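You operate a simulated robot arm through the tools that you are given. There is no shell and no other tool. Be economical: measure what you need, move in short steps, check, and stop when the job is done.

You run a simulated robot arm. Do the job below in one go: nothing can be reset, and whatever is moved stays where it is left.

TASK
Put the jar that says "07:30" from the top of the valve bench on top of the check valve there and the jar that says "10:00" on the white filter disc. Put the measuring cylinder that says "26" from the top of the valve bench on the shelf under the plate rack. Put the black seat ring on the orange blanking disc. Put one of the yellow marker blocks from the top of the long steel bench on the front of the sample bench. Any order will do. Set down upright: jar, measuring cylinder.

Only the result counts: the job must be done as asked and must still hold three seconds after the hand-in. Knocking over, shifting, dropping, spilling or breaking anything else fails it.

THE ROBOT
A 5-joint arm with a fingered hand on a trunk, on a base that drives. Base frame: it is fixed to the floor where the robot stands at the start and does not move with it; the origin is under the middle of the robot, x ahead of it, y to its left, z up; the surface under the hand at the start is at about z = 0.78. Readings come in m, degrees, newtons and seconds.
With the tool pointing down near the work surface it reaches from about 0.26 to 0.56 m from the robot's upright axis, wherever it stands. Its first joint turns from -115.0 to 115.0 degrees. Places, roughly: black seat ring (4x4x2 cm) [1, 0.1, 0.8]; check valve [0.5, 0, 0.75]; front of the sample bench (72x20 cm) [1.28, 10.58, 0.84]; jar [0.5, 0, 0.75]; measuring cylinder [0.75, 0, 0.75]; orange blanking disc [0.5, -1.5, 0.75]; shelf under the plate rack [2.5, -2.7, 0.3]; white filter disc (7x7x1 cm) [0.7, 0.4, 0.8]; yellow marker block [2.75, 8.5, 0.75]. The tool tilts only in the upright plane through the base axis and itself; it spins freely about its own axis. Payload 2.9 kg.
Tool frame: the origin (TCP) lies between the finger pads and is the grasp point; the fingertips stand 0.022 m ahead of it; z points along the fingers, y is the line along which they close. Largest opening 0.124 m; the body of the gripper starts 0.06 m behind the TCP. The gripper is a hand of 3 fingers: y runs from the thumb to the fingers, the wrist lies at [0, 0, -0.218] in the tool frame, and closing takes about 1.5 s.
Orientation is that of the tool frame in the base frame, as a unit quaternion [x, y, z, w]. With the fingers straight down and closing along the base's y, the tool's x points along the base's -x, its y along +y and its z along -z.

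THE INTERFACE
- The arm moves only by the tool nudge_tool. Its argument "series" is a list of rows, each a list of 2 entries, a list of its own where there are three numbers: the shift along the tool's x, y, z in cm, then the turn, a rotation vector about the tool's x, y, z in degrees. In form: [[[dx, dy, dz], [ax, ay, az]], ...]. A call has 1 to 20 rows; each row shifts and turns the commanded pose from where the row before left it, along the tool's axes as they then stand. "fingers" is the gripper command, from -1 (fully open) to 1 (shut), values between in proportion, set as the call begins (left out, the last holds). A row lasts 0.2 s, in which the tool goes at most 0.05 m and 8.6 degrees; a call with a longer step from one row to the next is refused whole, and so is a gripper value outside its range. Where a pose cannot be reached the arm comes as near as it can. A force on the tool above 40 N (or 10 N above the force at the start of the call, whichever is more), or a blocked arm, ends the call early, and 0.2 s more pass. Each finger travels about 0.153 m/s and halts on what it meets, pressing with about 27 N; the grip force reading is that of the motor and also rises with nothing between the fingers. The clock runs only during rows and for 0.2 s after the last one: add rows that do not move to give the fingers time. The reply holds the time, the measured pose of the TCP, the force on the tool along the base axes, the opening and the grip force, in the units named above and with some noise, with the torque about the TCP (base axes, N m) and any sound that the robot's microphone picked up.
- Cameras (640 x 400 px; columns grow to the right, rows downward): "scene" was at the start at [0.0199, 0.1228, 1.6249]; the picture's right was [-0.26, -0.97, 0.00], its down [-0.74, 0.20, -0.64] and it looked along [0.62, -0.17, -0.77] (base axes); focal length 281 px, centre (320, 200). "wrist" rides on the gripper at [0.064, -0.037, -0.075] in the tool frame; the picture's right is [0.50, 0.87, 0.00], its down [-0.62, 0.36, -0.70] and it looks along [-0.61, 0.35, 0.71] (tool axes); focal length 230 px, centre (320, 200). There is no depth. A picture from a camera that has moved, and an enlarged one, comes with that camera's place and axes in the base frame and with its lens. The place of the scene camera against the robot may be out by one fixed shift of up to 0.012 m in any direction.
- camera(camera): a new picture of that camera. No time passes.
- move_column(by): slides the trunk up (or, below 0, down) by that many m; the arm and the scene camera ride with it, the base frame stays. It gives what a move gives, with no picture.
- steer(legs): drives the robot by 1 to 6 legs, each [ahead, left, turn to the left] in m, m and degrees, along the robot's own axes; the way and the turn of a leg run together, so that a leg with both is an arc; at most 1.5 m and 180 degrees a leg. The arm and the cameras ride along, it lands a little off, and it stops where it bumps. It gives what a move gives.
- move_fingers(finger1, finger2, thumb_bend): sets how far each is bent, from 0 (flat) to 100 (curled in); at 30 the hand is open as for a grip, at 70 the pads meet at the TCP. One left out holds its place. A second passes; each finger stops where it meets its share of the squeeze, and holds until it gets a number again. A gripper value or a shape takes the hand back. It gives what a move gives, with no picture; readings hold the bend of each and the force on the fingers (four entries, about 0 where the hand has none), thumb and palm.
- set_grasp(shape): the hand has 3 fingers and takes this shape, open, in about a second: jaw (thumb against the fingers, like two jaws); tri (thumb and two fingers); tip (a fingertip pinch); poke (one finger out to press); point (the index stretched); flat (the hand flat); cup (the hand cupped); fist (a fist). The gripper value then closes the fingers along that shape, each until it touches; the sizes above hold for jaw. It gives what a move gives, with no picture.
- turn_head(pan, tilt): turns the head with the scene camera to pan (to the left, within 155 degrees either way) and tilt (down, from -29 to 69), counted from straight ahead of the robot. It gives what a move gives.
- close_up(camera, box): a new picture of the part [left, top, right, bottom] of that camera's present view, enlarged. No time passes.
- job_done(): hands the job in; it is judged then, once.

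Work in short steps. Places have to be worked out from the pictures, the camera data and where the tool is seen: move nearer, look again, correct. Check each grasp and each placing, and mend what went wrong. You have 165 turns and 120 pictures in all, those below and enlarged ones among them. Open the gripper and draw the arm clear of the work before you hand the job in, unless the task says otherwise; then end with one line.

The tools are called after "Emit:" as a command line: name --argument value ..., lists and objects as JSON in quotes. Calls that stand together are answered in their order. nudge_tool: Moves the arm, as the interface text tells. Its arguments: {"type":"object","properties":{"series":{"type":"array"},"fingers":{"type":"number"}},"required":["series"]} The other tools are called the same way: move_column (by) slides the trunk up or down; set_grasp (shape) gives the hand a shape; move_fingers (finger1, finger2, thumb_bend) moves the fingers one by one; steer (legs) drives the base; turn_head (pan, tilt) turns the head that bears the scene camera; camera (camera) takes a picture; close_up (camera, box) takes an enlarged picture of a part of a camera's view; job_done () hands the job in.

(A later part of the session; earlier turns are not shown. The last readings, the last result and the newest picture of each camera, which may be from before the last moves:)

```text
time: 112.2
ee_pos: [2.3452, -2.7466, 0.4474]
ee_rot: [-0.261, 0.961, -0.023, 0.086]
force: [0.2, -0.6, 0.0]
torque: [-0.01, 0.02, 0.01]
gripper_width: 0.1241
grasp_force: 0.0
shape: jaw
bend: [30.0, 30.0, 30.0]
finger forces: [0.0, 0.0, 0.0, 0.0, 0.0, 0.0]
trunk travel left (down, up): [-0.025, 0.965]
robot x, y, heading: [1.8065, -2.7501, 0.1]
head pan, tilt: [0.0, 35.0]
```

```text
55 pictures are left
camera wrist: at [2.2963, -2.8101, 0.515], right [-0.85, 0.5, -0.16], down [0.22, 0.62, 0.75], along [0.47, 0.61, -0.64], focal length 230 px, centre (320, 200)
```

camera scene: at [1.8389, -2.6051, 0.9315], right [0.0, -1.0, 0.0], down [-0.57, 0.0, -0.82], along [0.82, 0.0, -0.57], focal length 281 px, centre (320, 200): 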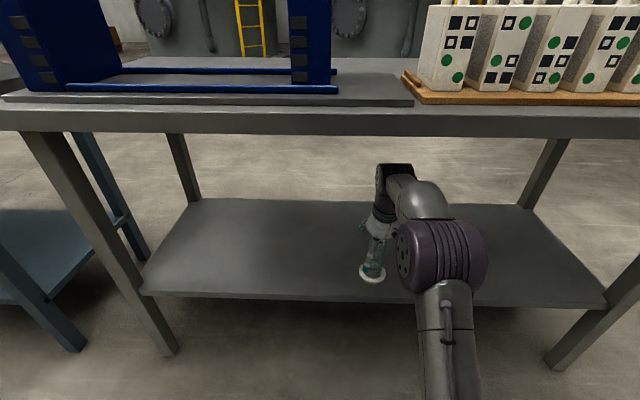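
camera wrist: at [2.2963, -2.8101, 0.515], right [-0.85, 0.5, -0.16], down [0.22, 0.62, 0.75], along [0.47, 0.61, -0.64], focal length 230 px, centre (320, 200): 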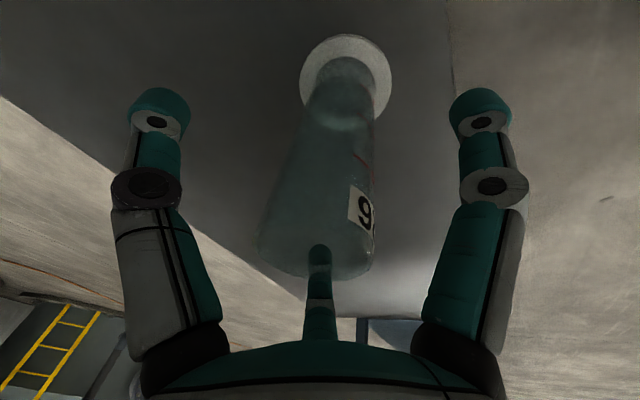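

The finger gap now faces the far side, with the cylinder clear of all fingers. I drive straight back.

Emit:
steer --legs '[[-0.12, 0, 0]]'

Emit:
camera --camera "wrist"

```text
time: 113.4
ee_pos: [2.2247, -2.7455, 0.4483]
ee_rot: [-0.259, 0.962, -0.023, 0.087]
force: [0.2, -1.4, 0.0]
torque: [0.01, 0.0, 0.0]
gripper_width: 0.1237
grasp_force: 0.1
shape: jaw
bend: [30.0, 30.0, 30.0]
finger forces: [0.0, 0.0, 0.1, 0.0, 0.1, 0.1]
trunk travel left (down, up): [-0.025, 0.965]
robot x, y, heading: [1.6864, -2.7453, 0.2]
head pan, tilt: [0.0, 35.0]
```

```text
54 pictures are left
camera wrist: at [2.1755, -2.8107, 0.5149], right [-0.85, 0.5, -0.16], down [0.22, 0.62, 0.75], along [0.47, 0.61, -0.64], focal length 230 px, centre (320, 200)
```

wrist: 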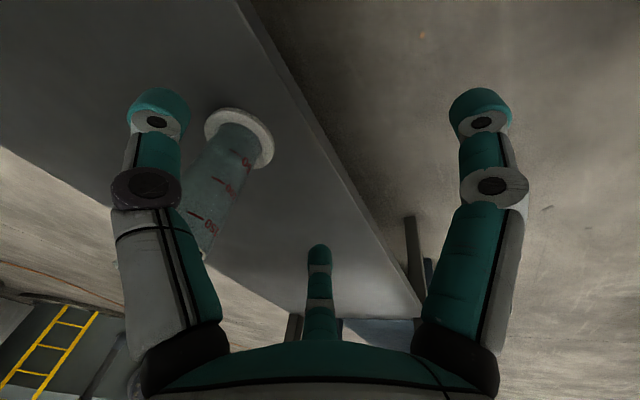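

Hand free, cylinder standing. I back off, raise the column and straighten the tool.

Emit:
steer --legs '[[-0.12, 0, 0]]'

Emit:
move_column --by 0.4

Emit:
move_column --by 0.3

Emit:
nudge_tool --series '[[[0, 0, 0], [0, 0, 7.5]], [[0, 0, 0], [0, 0, 7.5]], [[0, 0, 0], [0, 0, 7.5]], [[0, 0, 0], [0, 0, 7.5]], [[0, 0, 0], [0, 5, 0]], [[0, 0, 0], [0, 5.2, 0]], [[0, 0, 0], [0, 0, 0]]]'

Emit:
steer --legs '[[0, 0, 180], [0, -1.45, 0], [0, -1.45, 0]]'

```text
time: 114.7
ee_pos: [2.1064, -2.7468, 0.4486]
ee_rot: [-0.258, 0.962, -0.023, 0.087]
force: [0.4, 0.5, 0.2]
torque: [0.02, -0.02, 0.03]
gripper_width: 0.1238
grasp_force: 0.1
shape: jaw
bend: [30.0, 30.0, 30.0]
finger forces: [0.1, 0.0, 0.0, 0.0, 0.0, 0.1]
trunk travel left (down, up): [-0.025, 0.965]
robot x, y, heading: [1.5682, -2.7519, 0.2]
head pan, tilt: [0.0, 35.0]
```

```text
time: 118.5
ee_pos: [2.1065, -2.7487, 0.8471]
ee_rot: [-0.259, 0.962, -0.023, 0.088]
force: [-0.4, 0.3, -0.8]
torque: [-0.01, -0.01, 0.01]
gripper_width: 0.1237
grasp_force: 0.1
shape: jaw
bend: [30.0, 30.0, 30.0]
finger forces: [0.1, 0.1, 0.0, 0.1, 0.0, 0.0]
trunk travel left (down, up): [-0.425, 0.565]
robot x, y, heading: [1.5633, -2.7527, -0.1]
head pan, tilt: [0.0, 35.0]
```

```text
time: 121.5
ee_pos: [2.1064, -2.7484, 1.1476]
ee_rot: [-0.259, 0.962, -0.023, 0.088]
force: [-0.7, 1.1, 0.3]
torque: [0.02, 0.01, 0.02]
gripper_width: 0.1237
grasp_force: 0.0
shape: jaw
bend: [30.0, 30.0, 30.0]
finger forces: [0.0, 0.0, 0.0, 0.0, 0.0, 0.0]
trunk travel left (down, up): [-0.725, 0.265]
robot x, y, heading: [1.5644, -2.7477, 0.2]
head pan, tilt: [0.0, 35.0]
```

```text
time: 123.1
ee_pos: [2.1061, -2.7473, 1.1488]
ee_rot: [0.0, 1.0, 0.0, 0.001]
force: [0.4, 0.8, -0.1]
torque: [0.0, -0.05, -0.03]
gripper_width: 0.1238
grasp_force: 0.2
shape: jaw
bend: [30.0, 30.0, 30.0]
finger forces: [0.1, 0.1, 0.0, 0.1, 0.0, 0.0]
trunk travel left (down, up): [-0.725, 0.265]
robot x, y, heading: [1.5646, -2.7522, 0.1]
head pan, tilt: [0.0, 35.0]
```

```text
time: 144.3
ee_pos: [0.8775, 0.0726, 1.1475]
ee_rot: [0.999, 0.032, -0.001, 0.0]
force: [0.2, -0.3, 0.6]
torque: [-0.02, 0.01, 0.02]
gripper_width: 0.1237
grasp_force: 0.0
shape: jaw
bend: [30.0, 30.0, 30.0]
finger forces: [0.1, 0.1, 0.0, 0.0, 0.0, 0.0]
trunk travel left (down, up): [-0.725, 0.265]
robot x, y, heading: [1.4149, 0.1111, -176.3]
head pan, tilt: [0.0, 35.0]
```

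I arrived at (1.415, 0.111), heading −176°. I move the hand above the black ring, near (0.99, 0.146), and look.

Emit:
nudge_tool --series '[[[4, -2.2, 3], [0, 0, 0]], [[4, -2.2, 3], [0, 0, 0]], [[3.7, -2.2, 4], [0, 0, 0]], [[0, 0, 0], [0, 0, 0]]]'

Emit:
camera --camera "wrist"

```text
refused: row 1 steps farther than a row can; nothing moved
```

```text
53 pictures are left
camera wrist: at [0.9388, 0.1156, 1.2226], right [0.56, -0.83, 0.0], down [-0.59, -0.4, 0.7], along [-0.59, -0.39, -0.71], focal length 230 px, centre (320, 200)
```

wrist: 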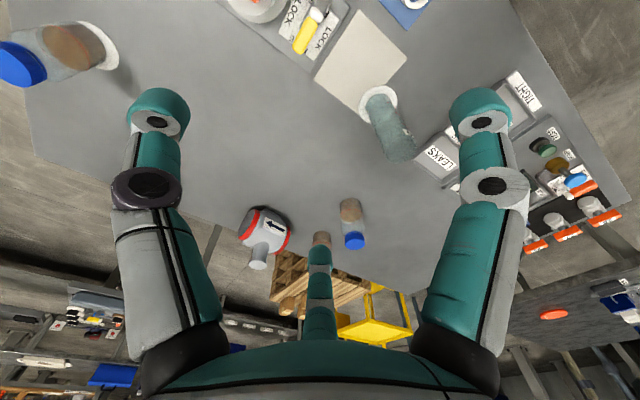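

I split the move into shorter rows.

Emit:
nudge_tool --series '[[[3, -1.6, 2.5], [0, 0, 0]], [[3, -1.6, 2.5], [0, 0, 0]], [[3, -1.7, 2.5], [0, 0, 0]], [[2.7, -1.7, 2.5], [0, 0, 0]], [[0, 0, 0], [0, 0, 0]]]'

Emit:
camera --camera "wrist"

```text
time: 145.5
ee_pos: [0.9911, 0.1487, 1.0489]
ee_rot: [0.999, 0.032, -0.001, 0.0]
force: [-0.4, -0.6, -0.4]
torque: [0.0, 0.01, 0.02]
gripper_width: 0.1239
grasp_force: 0.1
shape: jaw
bend: [30.0, 30.0, 30.0]
finger forces: [0.0, 0.0, 0.0, 0.0, 0.0, 0.0]
trunk travel left (down, up): [-0.725, 0.265]
robot x, y, heading: [1.4181, 0.1109, -176.7]
head pan, tilt: [0.0, 35.0]
```

```text
52 pictures are left
camera wrist: at [1.0531, 0.1906, 1.1242], right [0.56, -0.83, 0.0], down [-0.59, -0.4, 0.7], along [-0.59, -0.39, -0.71], focal length 230 px, centre (320, 200)
```

wrist: 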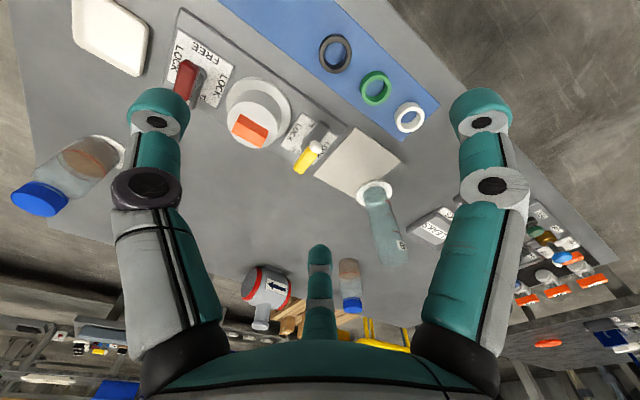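

The black ring is at about (1.004, 0.137), with the green one 7 cm beside it. I half close the hand, centre it and go down to z ≈ 0.87 for a check.

Emit:
nudge_tool --series '[[[1.2, 1.3, 4], [0, 0, 0]], [[0, 0, 4.5], [0, 0, 0]], [[0, 0, 4.5], [0, 0, 0]], [[0, 0, 4.5], [0, 0, 0]], [[0, 0, 0], [0, 0, 0]]]' --fingers -0.1

Emit:
camera --camera "wrist"

```text
time: 146.7
ee_pos: [1.0052, 0.1355, 0.871]
ee_rot: [0.999, 0.033, -0.002, 0.0]
force: [0.2, 0.7, 0.8]
torque: [-0.02, 0.01, 0.03]
gripper_width: 0.0687
grasp_force: 0.1
shape: jaw
bend: [34.0, 34.0, 70.0]
finger forces: [0.0, 0.1, 0.1, 0.1, 0.0, 0.0]
trunk travel left (down, up): [-0.725, 0.265]
robot x, y, heading: [1.4173, 0.1059, -176.2]
head pan, tilt: [0.0, 35.0]
```

```text
51 pictures are left
camera wrist: at [1.0667, 0.178, 0.9463], right [0.56, -0.83, 0.0], down [-0.59, -0.4, 0.7], along [-0.59, -0.39, -0.71], focal length 230 px, centre (320, 200)
```

wrist: 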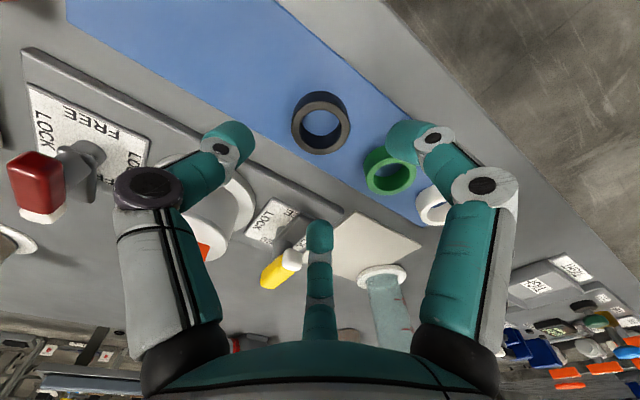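

The ring is centred exactly under the TCP, and the green ring lies in the gap between the fingers. I go down to z ≈ 0.81 and close.

Emit:
nudge_tool --series '[[[0, 0, 3], [0, 0, 0]], [[0, 0, 2], [0, 0, 0]], [[0, 0, 1], [0, 0, 0]], [[0, 0, 0], [0, 0, 0]]]'

Emit:
camera --camera "wrist"

```text
time: 147.7
ee_pos: [1.0029, 0.1368, 0.8114]
ee_rot: [1.0, 0.032, -0.001, -0.001]
force: [0.9, -0.3, 0.4]
torque: [0.01, 0.0, 0.02]
gripper_width: 0.0688
grasp_force: 0.1
shape: jaw
bend: [34.0, 34.0, 70.0]
finger forces: [0.0, 0.1, 0.0, 0.0, 0.1, 0.2]
trunk travel left (down, up): [-0.725, 0.265]
robot x, y, heading: [1.4162, 0.1107, -176.4]
head pan, tilt: [0.0, 35.0]
```

```text
50 pictures are left
camera wrist: at [1.0637, 0.1782, 0.8866], right [0.56, -0.83, 0.0], down [-0.59, -0.4, 0.7], along [-0.59, -0.39, -0.71], focal length 230 px, centre (320, 200)
```

wrist: 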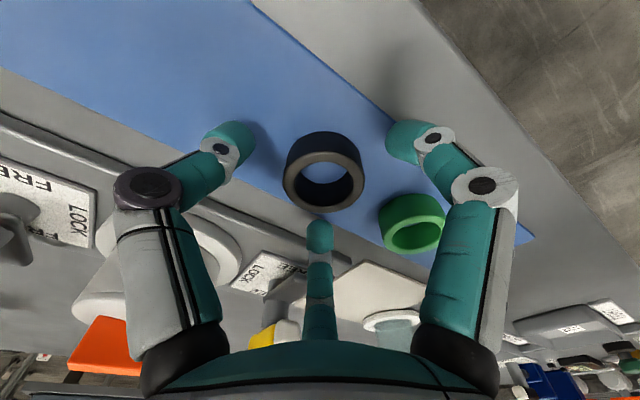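

The ring sits between the fingers, clear of the green one. I go 0.4 cm lower and close.

Emit:
nudge_tool --series '[[[0, 0, 0.4], [0, 0, 0]], [[0, 0, 0], [0, 0, 0]]]'

Emit:
nudge_tool --series '[[[0, 0, 0], [0, 0, 0]], [[0, 0, 0], [0, 0, 0]], [[0, 0, 0], [0, 0, 0]], [[0, 0, 0], [0, 0, 0]], [[0, 0, 0], [0, 0, 0]], [[0, 0, 0], [0, 0, 0]]]' --fingers 1

Emit:
nudge_tool --series '[[[0, 0, -1.5], [0, 0, 0]], [[0, 0, -3], [0, 0, 0]], [[0, 0, -4], [0, 0, 0]], [[0, 0, -4], [0, 0, 0]], [[0, 0, 0], [0, 0, 0]]]'

Emit:
camera --camera "wrist"

```text
time: 148.3
ee_pos: [1.0017, 0.1359, 0.8091]
ee_rot: [0.999, 0.033, -0.002, 0.001]
force: [-0.4, -0.4, 0.8]
torque: [0.0, 0.03, 0.0]
gripper_width: 0.0687
grasp_force: 0.1
shape: jaw
bend: [34.0, 34.0, 70.0]
finger forces: [0.0, 0.1, 0.0, 0.0, 0.0, 0.0]
trunk travel left (down, up): [-0.725, 0.265]
robot x, y, heading: [1.4175, 0.1082, -176.6]
head pan, tilt: [0.0, 35.0]
```

```text
time: 149.7
ee_pos: [1.0018, 0.1359, 0.8075]
ee_rot: [0.999, 0.032, -0.001, 0.001]
force: [0.4, -0.1, -0.8]
torque: [0.0, 0.03, -0.01]
gripper_width: 0.0313
grasp_force: 26.6
shape: jaw
bend: [76.0, 77.0, 70.0]
finger forces: [25.4, 23.2, 0.0, 0.0, 23.2, 0.0]
trunk travel left (down, up): [-0.725, 0.265]
robot x, y, heading: [1.4187, 0.1123, -176.2]
head pan, tilt: [0.0, 35.0]
```

```text
time: 150.9
ee_pos: [1.0021, 0.1347, 0.9333]
ee_rot: [0.999, 0.032, -0.002, 0.0]
force: [0.1, 0.7, -0.2]
torque: [0.02, 0.01, 0.01]
gripper_width: 0.0313
grasp_force: 26.8
shape: jaw
bend: [76.0, 77.0, 70.0]
finger forces: [26.4, 23.5, 0.0, 0.1, 23.1, 0.0]
trunk travel left (down, up): [-0.725, 0.265]
robot x, y, heading: [1.4156, 0.1109, -176.3]
head pan, tilt: [0.0, 35.0]
```

```text
49 pictures are left
camera wrist: at [1.0639, 0.1778, 1.0079], right [0.56, -0.83, 0.0], down [-0.59, -0.4, 0.7], along [-0.58, -0.39, -0.71], focal length 230 px, centre (320, 200)
```

wrist: 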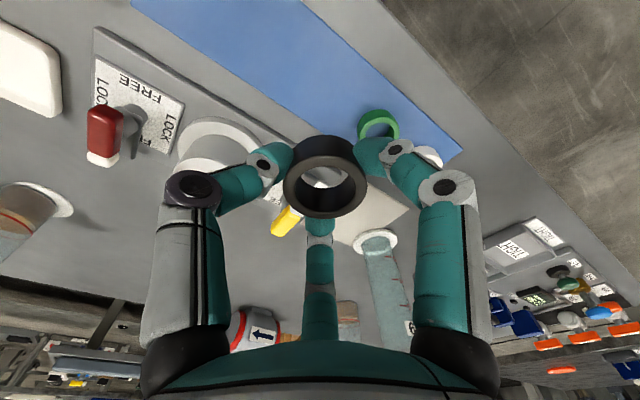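

The ring is held flat. I raise it and look towards the bench with the orange disc.

Emit:
nudge_tool --series '[[[0, 0, -4.5], [0, 0, 0]], [[0, 0, -4.5], [0, 0, 0]], [[0, 0, -4.5], [0, 0, 0]], [[0, 0, -4.5], [0, 0, 0]], [[0, 0, -4], [0, 0, 0]]]'

Emit:
turn_head --pan 60 --tilt 25

Emit:
camera --camera "scene"

```text
time: 152.1
ee_pos: [1.0037, 0.1365, 1.1531]
ee_rot: [0.999, 0.032, -0.001, 0.0]
force: [0.1, -0.9, -0.5]
torque: [-0.01, -0.04, -0.02]
gripper_width: 0.0313
grasp_force: 26.6
shape: jaw
bend: [76.0, 77.0, 70.0]
finger forces: [28.6, 23.6, 0.0, 0.1, 23.0, 0.0]
trunk travel left (down, up): [-0.725, 0.265]
robot x, y, heading: [1.4185, 0.1093, -176.3]
head pan, tilt: [0.0, 35.0]
```

```text
time: 153.4
ee_pos: [1.002, 0.1357, 1.1546]
ee_rot: [1.0, 0.032, -0.002, 0.0]
force: [0.0, -0.2, -0.9]
torque: [0.01, 0.01, -0.01]
gripper_width: 0.0307
grasp_force: 26.9
shape: jaw
bend: [76.0, 77.0, 70.0]
finger forces: [28.6, 23.7, 0.0, 0.0, 23.1, 0.0]
trunk travel left (down, up): [-0.725, 0.265]
robot x, y, heading: [1.4182, 0.1086, -176.2]
head pan, tilt: [60.0, 25.0]
```

```text
48 pictures are left
camera scene: at [1.4509, -0.1158, 1.6623], right [-0.9, 0.44, 0.0], down [0.19, 0.38, -0.91], along [-0.4, -0.81, -0.42], focal length 281 px, centre (320, 200)
```

scene: 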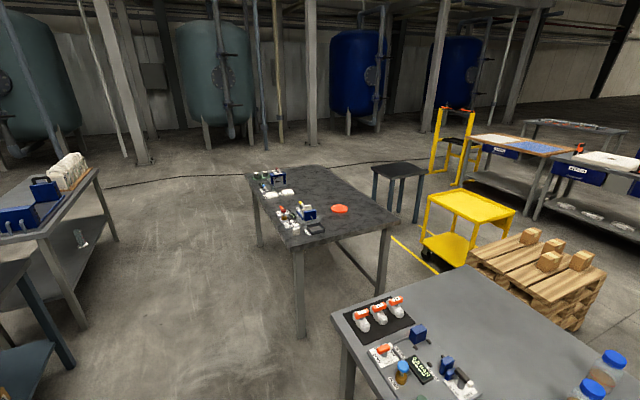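

The orange disc is at about (0.557, −1.625) on a bench spanning x ≈ 0.25–0.98. I drive down the lane and approach it from the east side.

Emit:
steer --legs '[[0, 0, -3.7], [0, 0.87, 0], [0, 0.86, 0]]'

Emit:
turn_head --pan 20 --tilt 50

Emit:
camera --camera "scene"

```text
time: 162.7
ee_pos: [1.0246, -1.5956, 1.1537]
ee_rot: [1.0, 0.005, -0.002, 0.0]
force: [-0.1, 1.1, -0.5]
torque: [0.05, 0.01, 0.0]
gripper_width: 0.0306
grasp_force: 27.2
shape: jaw
bend: [76.0, 77.0, 70.0]
finger forces: [28.6, 23.7, 0.0, 0.0, 23.0, 0.0]
trunk travel left (down, up): [-0.725, 0.265]
robot x, y, heading: [1.4352, -1.6477, -179.2]
head pan, tilt: [60.0, 25.0]
```

```text
time: 163.8
ee_pos: [1.0247, -1.5957, 1.1535]
ee_rot: [1.0, 0.003, -0.002, -0.001]
force: [-0.4, -0.7, -0.3]
torque: [0.0, 0.01, 0.03]
gripper_width: 0.0307
grasp_force: 26.7
shape: jaw
bend: [76.0, 77.0, 70.0]
finger forces: [28.6, 23.7, 0.1, 0.1, 23.1, 0.0]
trunk travel left (down, up): [-0.725, 0.265]
robot x, y, heading: [1.4376, -1.6459, -179.2]
head pan, tilt: [20.0, 50.0]
```

```text
47 pictures are left
camera scene: at [1.4324, -1.8193, 1.6248], right [-0.35, 0.94, 0.0], down [0.72, 0.27, -0.64], along [-0.6, -0.23, -0.77], focal length 281 px, centre (320, 200)
```

scene: 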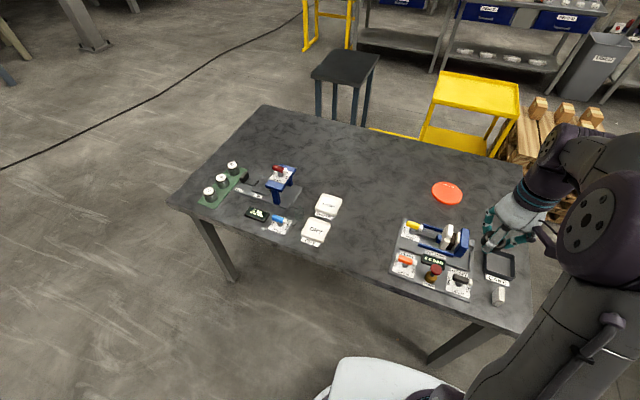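

The disc is at about (0.563, −1.61) and the bench's near edge at x ≈ 1.0. I drive ahead to x ≈ 1.2 first.

Emit:
steer --legs '[[0.235, 0, -0.8]]'

Emit:
steer --legs '[[0.05, 0, 0]]'

```text
time: 165.5
ee_pos: [0.7879, -1.5909, 1.153]
ee_rot: [1.0, -0.002, -0.001, 0.0]
force: [-0.2, -0.7, -1.2]
torque: [0.03, -0.04, 0.02]
gripper_width: 0.0309
grasp_force: 27.0
shape: jaw
bend: [76.0, 77.0, 70.0]
finger forces: [28.6, 23.7, 0.0, 0.0, 23.2, 0.0]
trunk travel left (down, up): [-0.725, 0.265]
robot x, y, heading: [1.2064, -1.6466, 179.8]
head pan, tilt: [20.0, 50.0]
```

```text
time: 166.5
ee_pos: [0.7396, -1.5917, 1.154]
ee_rot: [1.0, -0.002, -0.001, -0.001]
force: [0.7, -0.9, -0.6]
torque: [-0.03, -0.01, 0.0]
gripper_width: 0.0308
grasp_force: 26.6
shape: jaw
bend: [76.0, 77.0, 70.0]
finger forces: [28.6, 23.6, 0.0, 0.1, 23.1, 0.0]
trunk travel left (down, up): [-0.725, 0.265]
robot x, y, heading: [1.1501, -1.6466, 179.6]
head pan, tilt: [20.0, 50.0]
```

No bump at x = 1.15. I take another 3.5 cm, then stretch the arm towards the disc.

Emit:
steer --legs '[[0.035, 0, 0]]'

Emit:
nudge_tool --series '[[[-3.5, 0.5, 3], [0, 0, 0]], [[-3.5, 0.5, 3], [0, 0, 0]], [[-3.5, 0.5, 3], [0, 0, 0]], [[-3, 0.4, 3], [0, 0, 0]], [[0, 0, 3], [0, 0, 0]], [[0, 0, 0], [0, 0, 0]]]'

Emit:
camera --camera "wrist"

```text
time: 167.3
ee_pos: [0.7048, -1.5902, 1.1531]
ee_rot: [1.0, -0.002, -0.001, 0.0]
force: [0.5, 0.0, -0.4]
torque: [-0.02, -0.02, -0.02]
gripper_width: 0.0307
grasp_force: 27.1
shape: jaw
bend: [76.0, 77.0, 70.0]
finger forces: [28.6, 23.7, 0.0, 0.1, 23.1, 0.0]
trunk travel left (down, up): [-0.725, 0.265]
robot x, y, heading: [1.1163, -1.6473, 179.6]
head pan, tilt: [20.0, 50.0]
```

```text
time: 168.7
ee_pos: [0.5701, -1.611, 1.0049]
ee_rot: [1.0, -0.003, -0.001, 0.001]
force: [0.7, 0.8, -0.5]
torque: [0.03, -0.01, -0.01]
gripper_width: 0.0307
grasp_force: 26.9
shape: jaw
bend: [76.0, 77.0, 70.0]
finger forces: [28.8, 23.9, 0.1, 0.1, 23.0, 0.0]
trunk travel left (down, up): [-0.725, 0.265]
robot x, y, heading: [1.1158, -1.6438, 179.4]
head pan, tilt: [20.0, 50.0]
```

```text
46 pictures are left
camera wrist: at [0.6332, -1.573, 1.079], right [0.5, -0.87, 0.0], down [-0.62, -0.35, 0.7], along [-0.61, -0.35, -0.71], focal length 230 px, centre (320, 200)
```

wrist: 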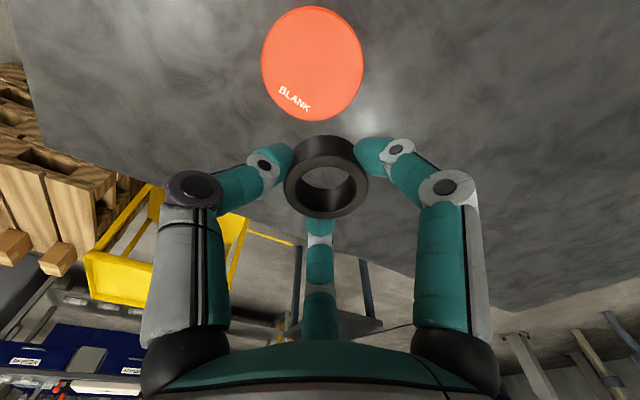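

The 12 cm disc's middle is at (0.5635, −1.605). I correct and lower to just above it.

Emit:
nudge_tool --series '[[[-0.6, -0.6, 4], [0, 0, 0]], [[0, 0, 4], [0, 0, 0]], [[0, 0, 4], [0, 0, 0]], [[0, 0, 4], [0, 0, 0]], [[0, 0, 0], [0, 0, 0]]]'

Emit:
nudge_tool --series '[[[0, 0, 0.5], [0, 0, 0]], [[0, 0, 0.4], [0, 0, 0]], [[0, 0, 0.4], [0, 0, 0]], [[0, 0, 0], [0, 0, 0]]]'

Emit:
camera --camera "wrist"

```text
time: 169.9
ee_pos: [0.5629, -1.6038, 0.8429]
ee_rot: [1.0, -0.002, -0.001, 0.0]
force: [-0.3, 0.8, -0.5]
torque: [0.01, 0.01, 0.02]
gripper_width: 0.0307
grasp_force: 27.0
shape: jaw
bend: [76.0, 77.0, 70.0]
finger forces: [29.0, 23.8, 0.1, 0.0, 23.0, 0.1]
trunk travel left (down, up): [-0.725, 0.265]
robot x, y, heading: [1.1154, -1.6449, 179.9]
head pan, tilt: [20.0, 50.0]
```

```text
time: 170.9
ee_pos: [0.5631, -1.6032, 0.8304]
ee_rot: [1.0, -0.003, -0.002, 0.0]
force: [-0.8, -0.1, -0.5]
torque: [0.03, 0.05, 0.0]
gripper_width: 0.0305
grasp_force: 26.8
shape: jaw
bend: [76.0, 77.0, 70.0]
finger forces: [29.2, 23.8, 0.0, 0.0, 22.9, 0.1]
trunk travel left (down, up): [-0.725, 0.265]
robot x, y, heading: [1.1184, -1.6462, 179.8]
head pan, tilt: [20.0, 50.0]
```

```text
45 pictures are left
camera wrist: at [0.6268, -1.5654, 0.9054], right [0.5, -0.87, 0.0], down [-0.62, -0.35, 0.7], along [-0.61, -0.35, -0.71], focal length 230 px, centre (320, 200)
```

wrist: 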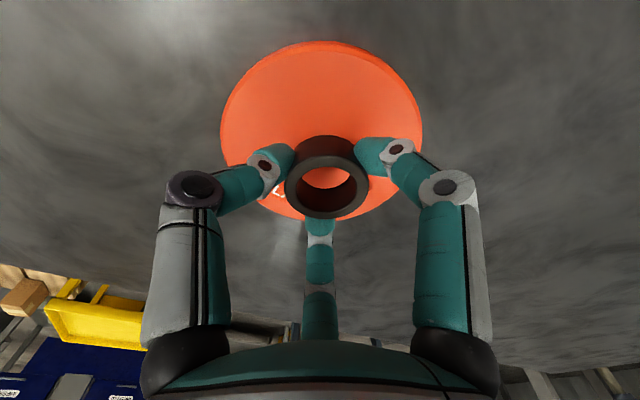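

The disc top is at z ≈ 0.78 and the ring is still about 2.5 cm above it. I lower further with a small correction.

Emit:
nudge_tool --series '[[[0.4, -0.4, 0.8], [0, 0, 0]], [[0, 0, 0.7], [0, 0, 0]], [[0, 0, 0.4], [0, 0, 0]], [[0, 0, 0], [0, 0, 0]]]'

Emit:
nudge_tool --series '[[[0, 0, 0.3], [0, 0, 0]], [[0, 0, 0.3], [0, 0, 0]], [[0, 0, 0], [0, 0, 0]]]'

```text
time: 171.9
ee_pos: [0.5673, -1.5993, 0.8137]
ee_rot: [1.0, -0.003, -0.004, -0.001]
force: [-4.2, -1.1, 19.9]
torque: [-0.17, -0.18, -0.05]
gripper_width: 0.0311
grasp_force: 27.2
shape: jaw
bend: [77.0, 77.0, 69.0]
finger forces: [39.1, 26.3, 0.0, 0.0, 26.5, 0.0]
trunk travel left (down, up): [-0.725, 0.265]
robot x, y, heading: [1.1162, -1.6406, 179.8]
head pan, tilt: [20.0, 50.0]
```

```text
time: 172.4
ee_pos: [0.5635, -1.5986, 0.8123]
ee_rot: [1.0, -0.003, -0.008, -0.001]
force: [4.8, -1.3, 23.2]
torque: [-0.16, -0.42, 0.0]
gripper_width: 0.0329
grasp_force: 27.1
shape: jaw
bend: [78.0, 77.0, 69.0]
finger forces: [43.0, 24.7, 0.0, 0.0, 26.1, 0.0]
trunk travel left (down, up): [-0.725, 0.265]
robot x, y, heading: [1.1128, -1.6437, 179.7]
head pan, tilt: [20.0, 50.0]
stopped in row 2: the force on the tool passed its limit at 43 N (the readings are from after the stop); the commanded pose is now the measured one
```

Contact at z ≈ 0.813. I ease up a little, open and rise.

Emit:
nudge_tool --series '[[[0, 0, -0.3], [0, 0, 0]], [[0, 0, 0], [0, 0, 0]]]'

Emit:
nudge_tool --series '[[[0, 0, 0], [0, 0, 0]], [[0, 0, 0], [0, 0, 0]], [[0, 0, 0], [0, 0, 0]], [[0, 0, 0], [0, 0, 0]], [[0, 0, 0], [0, 0, 0]], [[0, 0, -3], [0, 0, 0]], [[0, 0, -4.5], [0, 0, 0]], [[0, 0, -4.5], [0, 0, 0]], [[0, 0, -4.5], [0, 0, 0]], [[0, 0, -4.5], [0, 0, 0]], [[1, 0, -4.5], [0, 0, 0]], [[2, 0, -4], [0, 0, 0]], [[3, 0, -2], [0, 0, 0]], [[3, 0, 0], [0, 0, 0]]]' --fingers -0.1

Emit:
camera --camera "wrist"

```text
time: 173.0
ee_pos: [0.5652, -1.5992, 0.8135]
ee_rot: [1.0, -0.003, -0.006, -0.001]
force: [1.4, 0.1, 13.8]
torque: [-0.06, -0.16, 0.01]
gripper_width: 0.0331
grasp_force: 27.0
shape: jaw
bend: [78.0, 77.0, 70.0]
finger forces: [37.1, 25.1, 0.1, 0.0, 25.5, 0.0]
trunk travel left (down, up): [-0.725, 0.265]
robot x, y, heading: [1.1136, -1.6434, 179.7]
head pan, tilt: [20.0, 50.0]
```

```text
time: 176.0
ee_pos: [0.6575, -1.5998, 1.1288]
ee_rot: [1.0, -0.002, -0.005, -0.001]
force: [-0.8, 0.8, 0.5]
torque: [0.03, -0.03, 0.02]
gripper_width: 0.0679
grasp_force: 0.0
shape: jaw
bend: [34.0, 34.0, 70.0]
finger forces: [0.0, 0.0, 0.0, 0.0, 0.0, 0.0]
trunk travel left (down, up): [-0.725, 0.265]
robot x, y, heading: [1.1177, -1.6481, 179.9]
head pan, tilt: [20.0, 50.0]
```

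```text
44 pictures are left
camera wrist: at [0.722, -1.563, 1.2031], right [0.5, -0.87, -0.01], down [-0.61, -0.35, 0.71], along [-0.62, -0.35, -0.71], focal length 230 px, centre (320, 200)
```

wrist: 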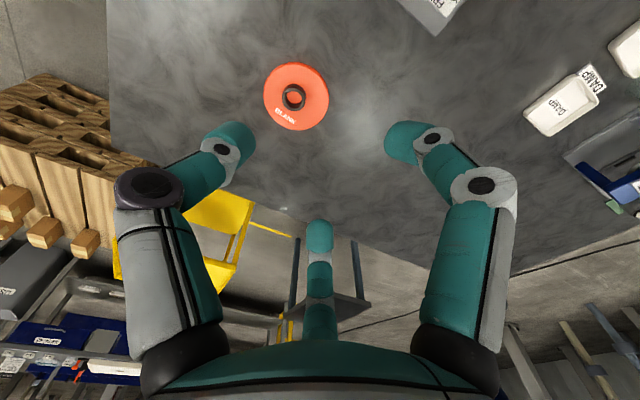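

The ring lies centred on the orange disc. Now I drive round the valve bench to its front side for jar 07:30.

Emit:
steer --legs '[[-0.42, 0, 0], [0, -1.4, 0], [0, -1.45, 0], [1.5, 0, 0]]'

```text
time: 199.0
ee_pos: [-0.4539, 1.22, 1.1275]
ee_rot: [1.0, 0.007, -0.005, -0.001]
force: [0.6, -0.3, 0.2]
torque: [0.0, 0.0, -0.03]
gripper_width: 0.0676
grasp_force: 0.0
shape: jaw
bend: [34.0, 34.0, 70.0]
finger forces: [0.1, 0.0, 0.0, 0.0, 0.0, 0.1]
trunk travel left (down, up): [-0.725, 0.265]
robot x, y, heading: [0.0067, 1.1824, -179.3]
head pan, tilt: [20.0, 50.0]
```

I am at (0.007, 1.18). I turn to face +x and slide to y ≈ −0.12.

Emit:
steer --legs '[[0, 0, 179.3], [0, -1.3, 0], [0.08, 0, 0]]'

Emit:
turn_head --pan 0 --tilt 50

Emit:
camera --camera "wrist"

Emit:
camera --camera "scene"

```text
time: 213.4
ee_pos: [0.4894, -0.1831, 1.128]
ee_rot: [0.026, 1.0, -0.001, 0.004]
force: [0.1, -0.1, 0.3]
torque: [-0.04, -0.01, 0.03]
gripper_width: 0.0676
grasp_force: 0.0
shape: jaw
bend: [34.0, 34.0, 70.0]
finger forces: [0.0, 0.0, 0.1, 0.1, 0.0, 0.0]
trunk travel left (down, up): [-0.725, 0.265]
robot x, y, heading: [0.031, -0.1179, -3.1]
head pan, tilt: [20.0, 50.0]
```

```text
time: 214.3
ee_pos: [0.4878, -0.1833, 1.1283]
ee_rot: [0.025, 1.0, 0.0, 0.005]
force: [-0.5, 0.3, -0.2]
torque: [0.02, -0.02, -0.02]
gripper_width: 0.0677
grasp_force: 0.0
shape: jaw
bend: [34.0, 34.0, 70.0]
finger forces: [0.0, 0.0, 0.1, 0.1, 0.1, 0.0]
trunk travel left (down, up): [-0.725, 0.265]
robot x, y, heading: [0.0331, -0.1185, -2.8]
head pan, tilt: [0.0, 50.0]
```

```text
43 pictures are left
camera wrist: at [0.4213, -0.2164, 1.2027], right [-0.46, 0.89, -0.01], down [0.63, 0.33, 0.71], along [0.63, 0.32, -0.71], focal length 230 px, centre (320, 200)
```

wrist: 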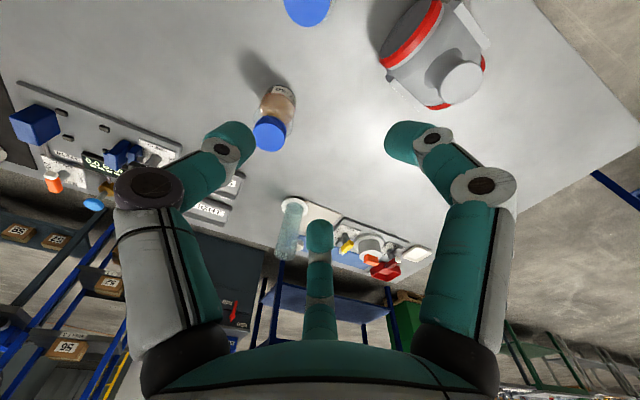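

```text
42 pictures are left
camera scene: at [0.0602, 0.0253, 1.6248], right [-0.05, -1.0, 0.0], down [-0.76, 0.04, -0.64], along [0.64, -0.03, -0.77], focal length 281 px, centre (320, 200)
```

scene: 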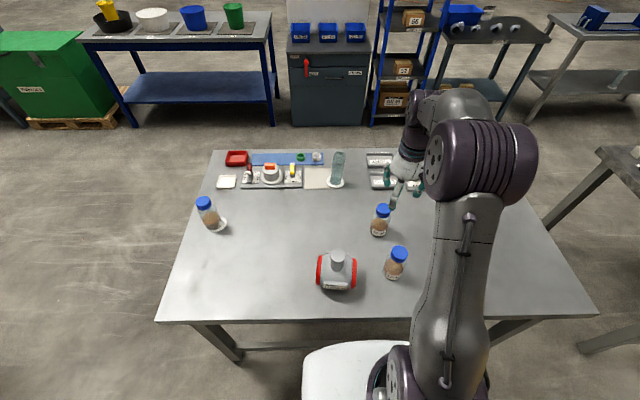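

Jar 07:30 is at (0.602, −0.206). The valve's cap top is at about (0.43, −0.04, 0.935). I drive 7 cm ahead, straighten up and move the hand over the jar.

Emit:
steer --legs '[[0.07, 0, 2.8]]'

Emit:
nudge_tool --series '[[[-1.6, -0.6, 2], [0, 0, 0]], [[-1.6, -0.6, 2], [0, 0, 0]], [[-1.6, -0.6, 2], [0, 0, 0]], [[0, 0, 2], [0, 0, 0]], [[0, 0, 0], [0, 0, 0]], [[0, 0, 0], [0, 0, 0]]]' --fingers -1

Emit:
camera --camera "wrist"

```text
time: 215.4
ee_pos: [0.5566, -0.1645, 1.1283]
ee_rot: [0.001, 1.0, -0.001, 0.004]
force: [-1.1, 0.0, -0.2]
torque: [-0.01, 0.02, -0.03]
gripper_width: 0.0676
grasp_force: 0.0
shape: jaw
bend: [34.0, 34.0, 70.0]
finger forces: [0.0, 0.1, 0.0, 0.1, 0.0, 0.1]
trunk travel left (down, up): [-0.725, 0.265]
robot x, y, heading: [0.0926, -0.115, -0.2]
head pan, tilt: [0.0, 50.0]
stopped in leg 1: the robot was blocked; the commanded pose is now the measured one
```

```text
time: 216.8
ee_pos: [0.606, -0.1816, 1.0479]
ee_rot: [0.001, 1.0, -0.001, 0.004]
force: [0.2, 0.3, 0.9]
torque: [0.01, -0.03, -0.01]
gripper_width: 0.1241
grasp_force: 0.0
shape: jaw
bend: [30.0, 30.0, 30.0]
finger forces: [0.0, 0.0, 0.0, 0.0, 0.0, 0.0]
trunk travel left (down, up): [-0.725, 0.265]
robot x, y, heading: [0.0954, -0.1181, -0.1]
head pan, tilt: [0.0, 50.0]
```

```text
41 pictures are left
camera wrist: at [0.5396, -0.2183, 1.1229], right [-0.5, 0.87, -0.01], down [0.61, 0.36, 0.71], along [0.61, 0.35, -0.71], focal length 230 px, centre (320, 200)
```

wrist: 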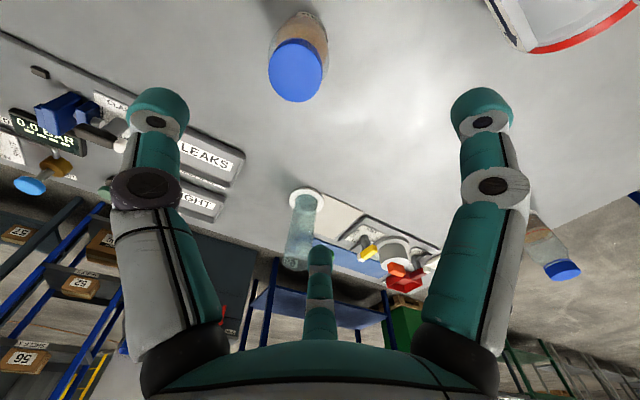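

The base stopped just at the bench, and everything on it still stands. The jar is 2.4 cm to the right of the tool; I shift and go down.

Emit:
nudge_tool --series '[[[0, -2.4, 2], [0, 0, 0]], [[0, 0, 4], [0, 0, 0]], [[0, 0, 3], [0, 0, 0]], [[0, 0, 3], [0, 0, 0]], [[0, 0, 0], [0, 0, 0]]]'

Emit:
camera --camera "wrist"

```text
time: 218.0
ee_pos: [0.6075, -0.2071, 0.9278]
ee_rot: [0.001, 1.0, -0.001, 0.005]
force: [-0.2, -0.5, 0.0]
torque: [-0.01, 0.0, 0.01]
gripper_width: 0.1238
grasp_force: 0.1
shape: jaw
bend: [30.0, 30.0, 30.0]
finger forces: [0.0, 0.0, 0.0, 0.0, 0.0, 0.0]
trunk travel left (down, up): [-0.725, 0.265]
robot x, y, heading: [0.0973, -0.121, -0.1]
head pan, tilt: [0.0, 50.0]
```

```text
40 pictures are left
camera wrist: at [0.5421, -0.2421, 1.0022], right [-0.5, 0.87, -0.01], down [0.61, 0.36, 0.71], along [0.62, 0.35, -0.71], focal length 230 px, centre (320, 200)
```

wrist: 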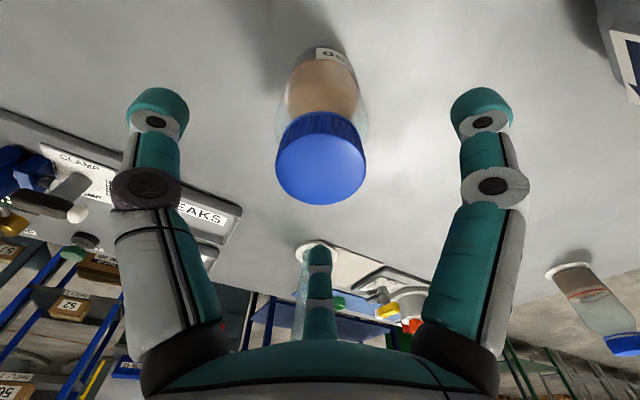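

Well centred. I go down 6 cm and close on the jar.

Emit:
nudge_tool --series '[[[-0.2, 0.3, 3], [0, 0, 0]], [[0, 0, 3], [0, 0, 0]], [[0, 0, 0], [0, 0, 0]]]'

Emit:
nudge_tool --series '[[[0, 0, 0], [0, 0, 0]], [[0, 0, 0], [0, 0, 0]], [[0, 0, 0], [0, 0, 0]], [[0, 0, 0], [0, 0, 0]], [[0, 0, 0], [0, 0, 0]], [[0, 0, 0], [0, 0, 0]], [[0, 0, 0], [0, 0, 0]], [[0, 0, 0], [0, 0, 0]]]' --fingers 1

Emit:
nudge_tool --series '[[[0, 0, -2], [0, 0, 0]], [[0, 0, -4], [0, 0, 0]], [[0, 0, -4], [0, 0, 0]], [[0, 0, -4], [0, 0, 0]], [[0, 0, -4], [0, 0, 0]], [[0, 0, -4], [0, 0, 0]], [[0, 0, 0], [0, 0, 0]]]'

Emit:
camera --camera "wrist"

```text
time: 218.8
ee_pos: [0.6101, -0.2033, 0.8665]
ee_rot: [0.001, 1.0, -0.001, 0.004]
force: [-0.8, 0.0, 0.0]
torque: [-0.01, 0.01, -0.01]
gripper_width: 0.1239
grasp_force: 0.1
shape: jaw
bend: [30.0, 30.0, 30.0]
finger forces: [0.0, 0.1, 0.0, 0.0, 0.0, 0.0]
trunk travel left (down, up): [-0.725, 0.265]
robot x, y, heading: [0.0955, -0.1212, -0.2]
head pan, tilt: [0.0, 50.0]
```

```text
time: 220.6
ee_pos: [0.6099, -0.2027, 0.8671]
ee_rot: [0.0, 1.0, 0.0, 0.005]
force: [-0.2, 0.7, -1.1]
torque: [-0.01, -0.03, 0.01]
gripper_width: 0.05
grasp_force: 26.9
shape: jaw
bend: [39.0, 77.0, 70.0]
finger forces: [25.4, 23.2, 0.0, 0.1, 23.9, 0.0]
trunk travel left (down, up): [-0.725, 0.265]
robot x, y, heading: [0.0937, -0.1221, 0.2]
head pan, tilt: [0.0, 50.0]
```

```text
time: 222.2
ee_pos: [0.6075, -0.2043, 1.088]
ee_rot: [0.001, 1.0, -0.001, 0.005]
force: [-0.2, -1.1, -1.4]
torque: [-0.02, -0.03, -0.03]
gripper_width: 0.0497
grasp_force: 26.6
shape: jaw
bend: [39.0, 77.0, 70.0]
finger forces: [27.2, 23.5, 0.1, 0.1, 23.8, 0.1]
trunk travel left (down, up): [-0.725, 0.265]
robot x, y, heading: [0.0995, -0.1228, -0.1]
head pan, tilt: [0.0, 50.0]
```

```text
39 pictures are left
camera wrist: at [0.5423, -0.2407, 1.1632], right [-0.5, 0.87, -0.01], down [0.61, 0.36, 0.71], along [0.61, 0.35, -0.71], focal length 230 px, centre (320, 200)
```

wrist: 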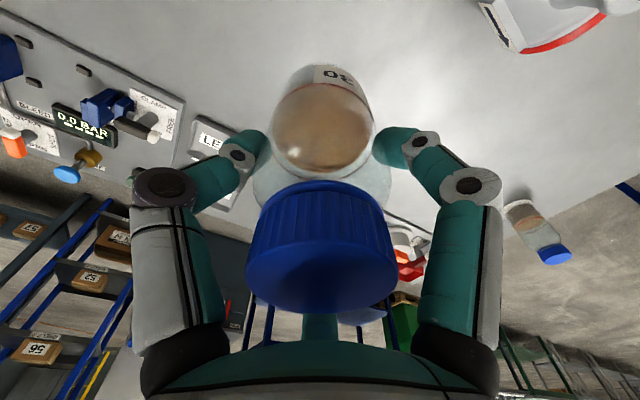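

Jar 07:30 is held firmly. I raise it and carry it above the valve cap.

Emit:
nudge_tool --series '[[[0, 0, -4], [0, 0, 0]], [[3, 2.7, 0], [0, 0, 0]], [[3, 2.7, 0], [0, 0, 0]], [[3, 2.7, 0], [0, 0, 0]], [[3, 2.7, 0], [0, 0, 0]], [[3, 2.8, 0], [0, 0, 0]], [[2.7, 2.8, 0], [0, 0, 0]], [[0, 0, 0], [0, 0, 0]], [[0, 0, 0], [0, 0, 0]]]'

Emit:
camera --camera "wrist"

Emit:
camera --camera "scene"

```text
time: 224.2
ee_pos: [0.4292, -0.0375, 1.1283]
ee_rot: [0.002, 1.0, 0.001, 0.004]
force: [0.5, 0.3, -1.7]
torque: [0.0, 0.0, 0.01]
gripper_width: 0.0497
grasp_force: 27.2
shape: jaw
bend: [39.0, 77.0, 70.0]
finger forces: [28.4, 23.6, 0.1, 0.0, 23.8, 0.0]
trunk travel left (down, up): [-0.725, 0.265]
robot x, y, heading: [0.0959, -0.1159, -0.1]
head pan, tilt: [0.0, 50.0]
```

```text
38 pictures are left
camera wrist: at [0.3642, -0.0747, 1.2024], right [-0.5, 0.87, 0.0], down [0.61, 0.35, 0.71], along [0.61, 0.35, -0.71], focal length 230 px, centre (320, 200)
```

wrist: 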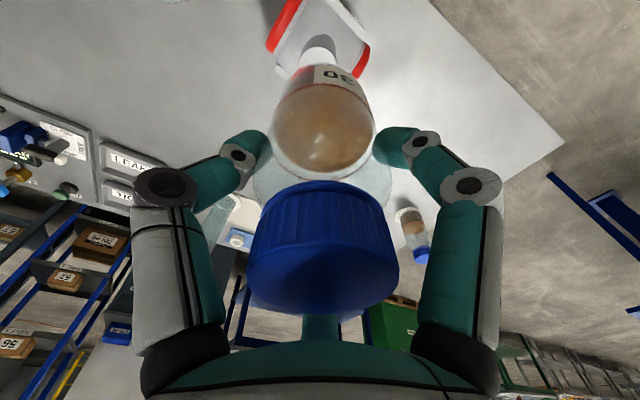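

```text
37 pictures are left
camera scene: at [0.1188, 0.0243, 1.6247], right [0.0, -1.0, 0.0], down [-0.77, 0.0, -0.64], along [0.64, 0.0, -0.77], focal length 281 px, centre (320, 200)
```

scene: 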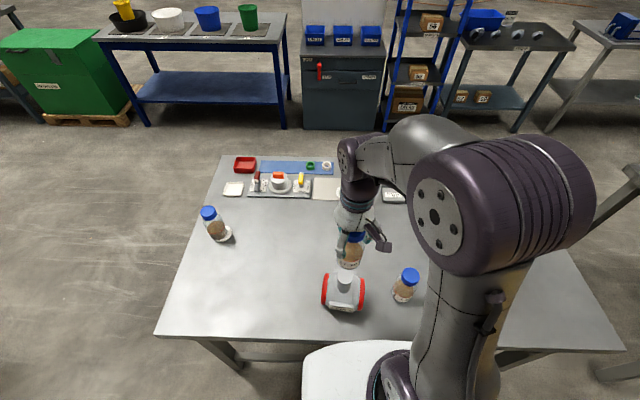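

I enlarge both views to line up the jar with the cap.

Emit:
close_up --camera "wrist" --box '[250, 0, 390, 110]'

Emit:
close_up --camera "scene" --box '[300, 220, 400, 320]'

```text
3.64 times, centred on (320, 55) of wrist
camera zoom: at [0.3642, -0.0747, 1.2024], right [-0.5, 0.87, 0.0], down [0.61, 0.35, 0.71], along [0.61, 0.35, -0.71], focal length 837 px, centre (320, 727)
```

zoom: 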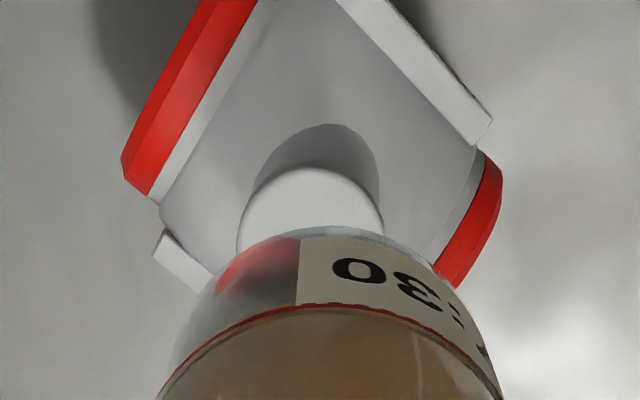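

```text
4.00 times, centred on (350, 270) of scene
camera zoom: at [0.1188, 0.0243, 1.6247], right [0.0, -1.0, 0.0], down [-0.77, 0.0, -0.64], along [0.64, 0.0, -0.77], focal length 1123 px, centre (200, -80)
```

zoom: 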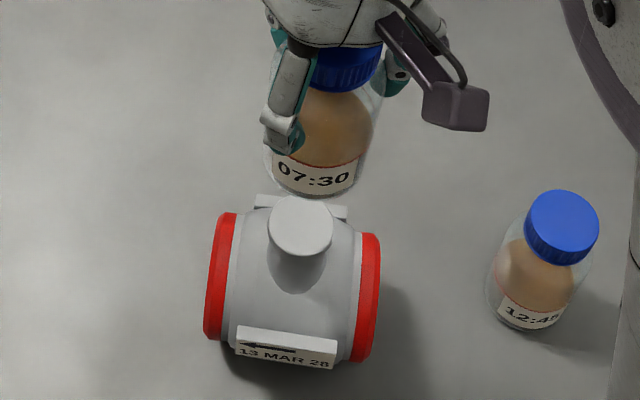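

The cap is 4 cm wide with its middle at (0.429, −0.040); the jar axis matches within 2–3 mm. I lower it 9 cm, then feel for contact.

Emit:
nudge_tool --series '[[[0, 0, 3], [0, 0, 0]], [[0, 0, 3], [0, 0, 0]], [[0, 0, 2.5], [0, 0, 0]], [[0, 0, 0], [0, 0, 0]]]'

Emit:
close_up --camera "scene" --box '[300, 220, 400, 320]'

Emit:
close_up --camera "wrist" --box '[230, 0, 410, 110]'

```text
time: 225.2
ee_pos: [0.4319, -0.0391, 1.0431]
ee_rot: [0.001, 1.0, 0.001, 0.004]
force: [-0.7, -0.7, -1.4]
torque: [0.02, -0.04, 0.0]
gripper_width: 0.0492
grasp_force: 27.2
shape: jaw
bend: [39.0, 77.0, 70.0]
finger forces: [29.2, 24.0, 0.1, 0.0, 23.6, 0.0]
trunk travel left (down, up): [-0.725, 0.265]
robot x, y, heading: [0.0977, -0.1217, -0.3]
head pan, tilt: [0.0, 50.0]
```

```text
4.00 times, centred on (350, 270) of scene
camera zoom: at [0.1187, 0.0239, 1.6248], right [0.0, -1.0, 0.0], down [-0.77, 0.0, -0.64], along [0.64, 0.0, -0.77], focal length 1123 px, centre (200, -80)
```

zoom: 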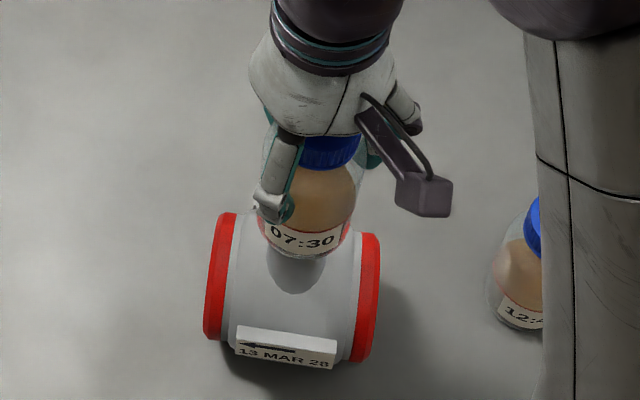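

```text
3.56 times, centred on (320, 55) of wrist
camera zoom: at [0.3667, -0.0752, 1.1171], right [-0.5, 0.87, 0.0], down [0.61, 0.35, 0.71], along [0.61, 0.35, -0.71], focal length 818 px, centre (320, 716)
```

zoom: 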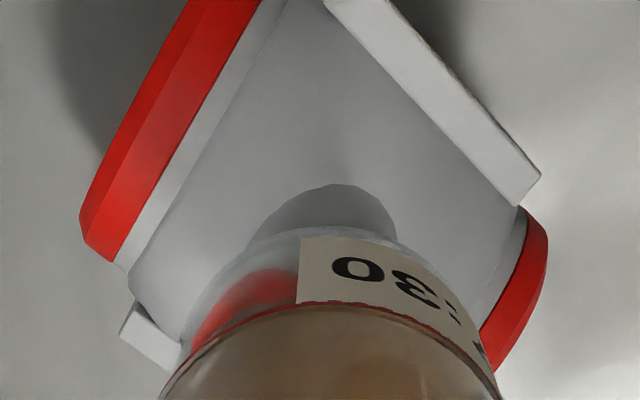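

Aligned in both views. I lower in small steps to contact.

Emit:
nudge_tool --series '[[[-0.1, 0, 0.6], [0, 0, 0]], [[0, 0, 0.5], [0, 0, 0]], [[0, 0, 0.4], [0, 0, 0]], [[0, 0, 0], [0, 0, 0]]]'

Emit:
nudge_tool --series '[[[0, 0, 0.3], [0, 0, 0]], [[0, 0, 0.2], [0, 0, 0]], [[0, 0, 0], [0, 0, 0]]]'

```text
time: 226.2
ee_pos: [0.4326, -0.0389, 1.0262]
ee_rot: [0.001, 1.0, 0.001, 0.005]
force: [-0.1, 0.8, -1.0]
torque: [-0.02, 0.01, 0.05]
gripper_width: 0.0497
grasp_force: 27.2
shape: jaw
bend: [39.0, 77.0, 70.0]
finger forces: [29.3, 23.9, 0.0, 0.0, 23.6, 0.0]
trunk travel left (down, up): [-0.725, 0.265]
robot x, y, heading: [0.0968, -0.1166, -0.1]
head pan, tilt: [0.0, 50.0]
```

```text
time: 227.0
ee_pos: [0.4328, -0.0384, 1.0219]
ee_rot: [0.001, 1.0, 0.002, 0.004]
force: [1.5, 1.0, 12.3]
torque: [-0.05, 0.08, 0.01]
gripper_width: 0.0497
grasp_force: 26.6
shape: jaw
bend: [39.0, 77.0, 70.0]
finger forces: [30.0, 25.1, 0.0, 0.1, 25.9, 0.0]
trunk travel left (down, up): [-0.725, 0.265]
robot x, y, heading: [0.0927, -0.1211, -0.3]
head pan, tilt: [0.0, 50.0]
```

Contact at the expected height. I check the alignment once more before releasing.

Emit:
close_up --camera "scene" --box '[310, 230, 380, 310]'

Emit:
close_up --camera "wrist" --box '[230, 0, 410, 110]'

```text
5.00 times, centred on (345, 270) of scene
camera zoom: at [0.1184, 0.0241, 1.625], right [0.0, -1.0, 0.0], down [-0.77, 0.0, -0.64], along [0.64, 0.0, -0.77], focal length 1404 px, centre (195, -150)
```

zoom: 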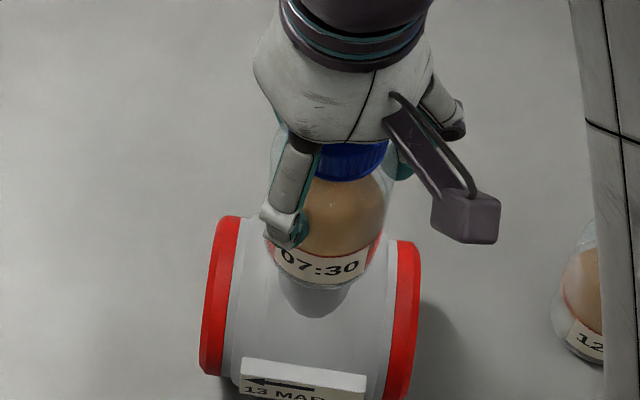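

```text
3.56 times, centred on (320, 55) of wrist
camera zoom: at [0.3671, -0.0748, 1.0967], right [-0.5, 0.87, 0.0], down [0.61, 0.35, 0.71], along [0.62, 0.35, -0.71], focal length 818 px, centre (320, 716)
```

zoom: 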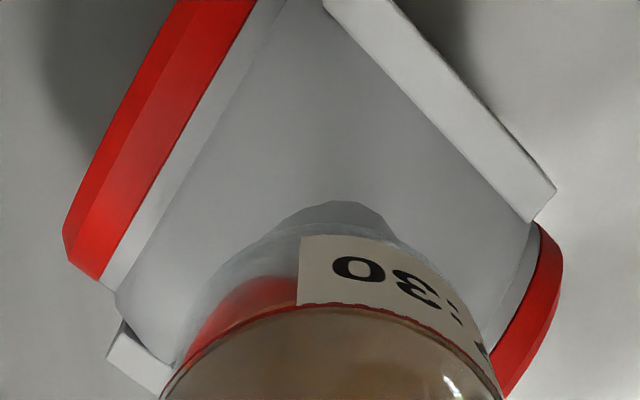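

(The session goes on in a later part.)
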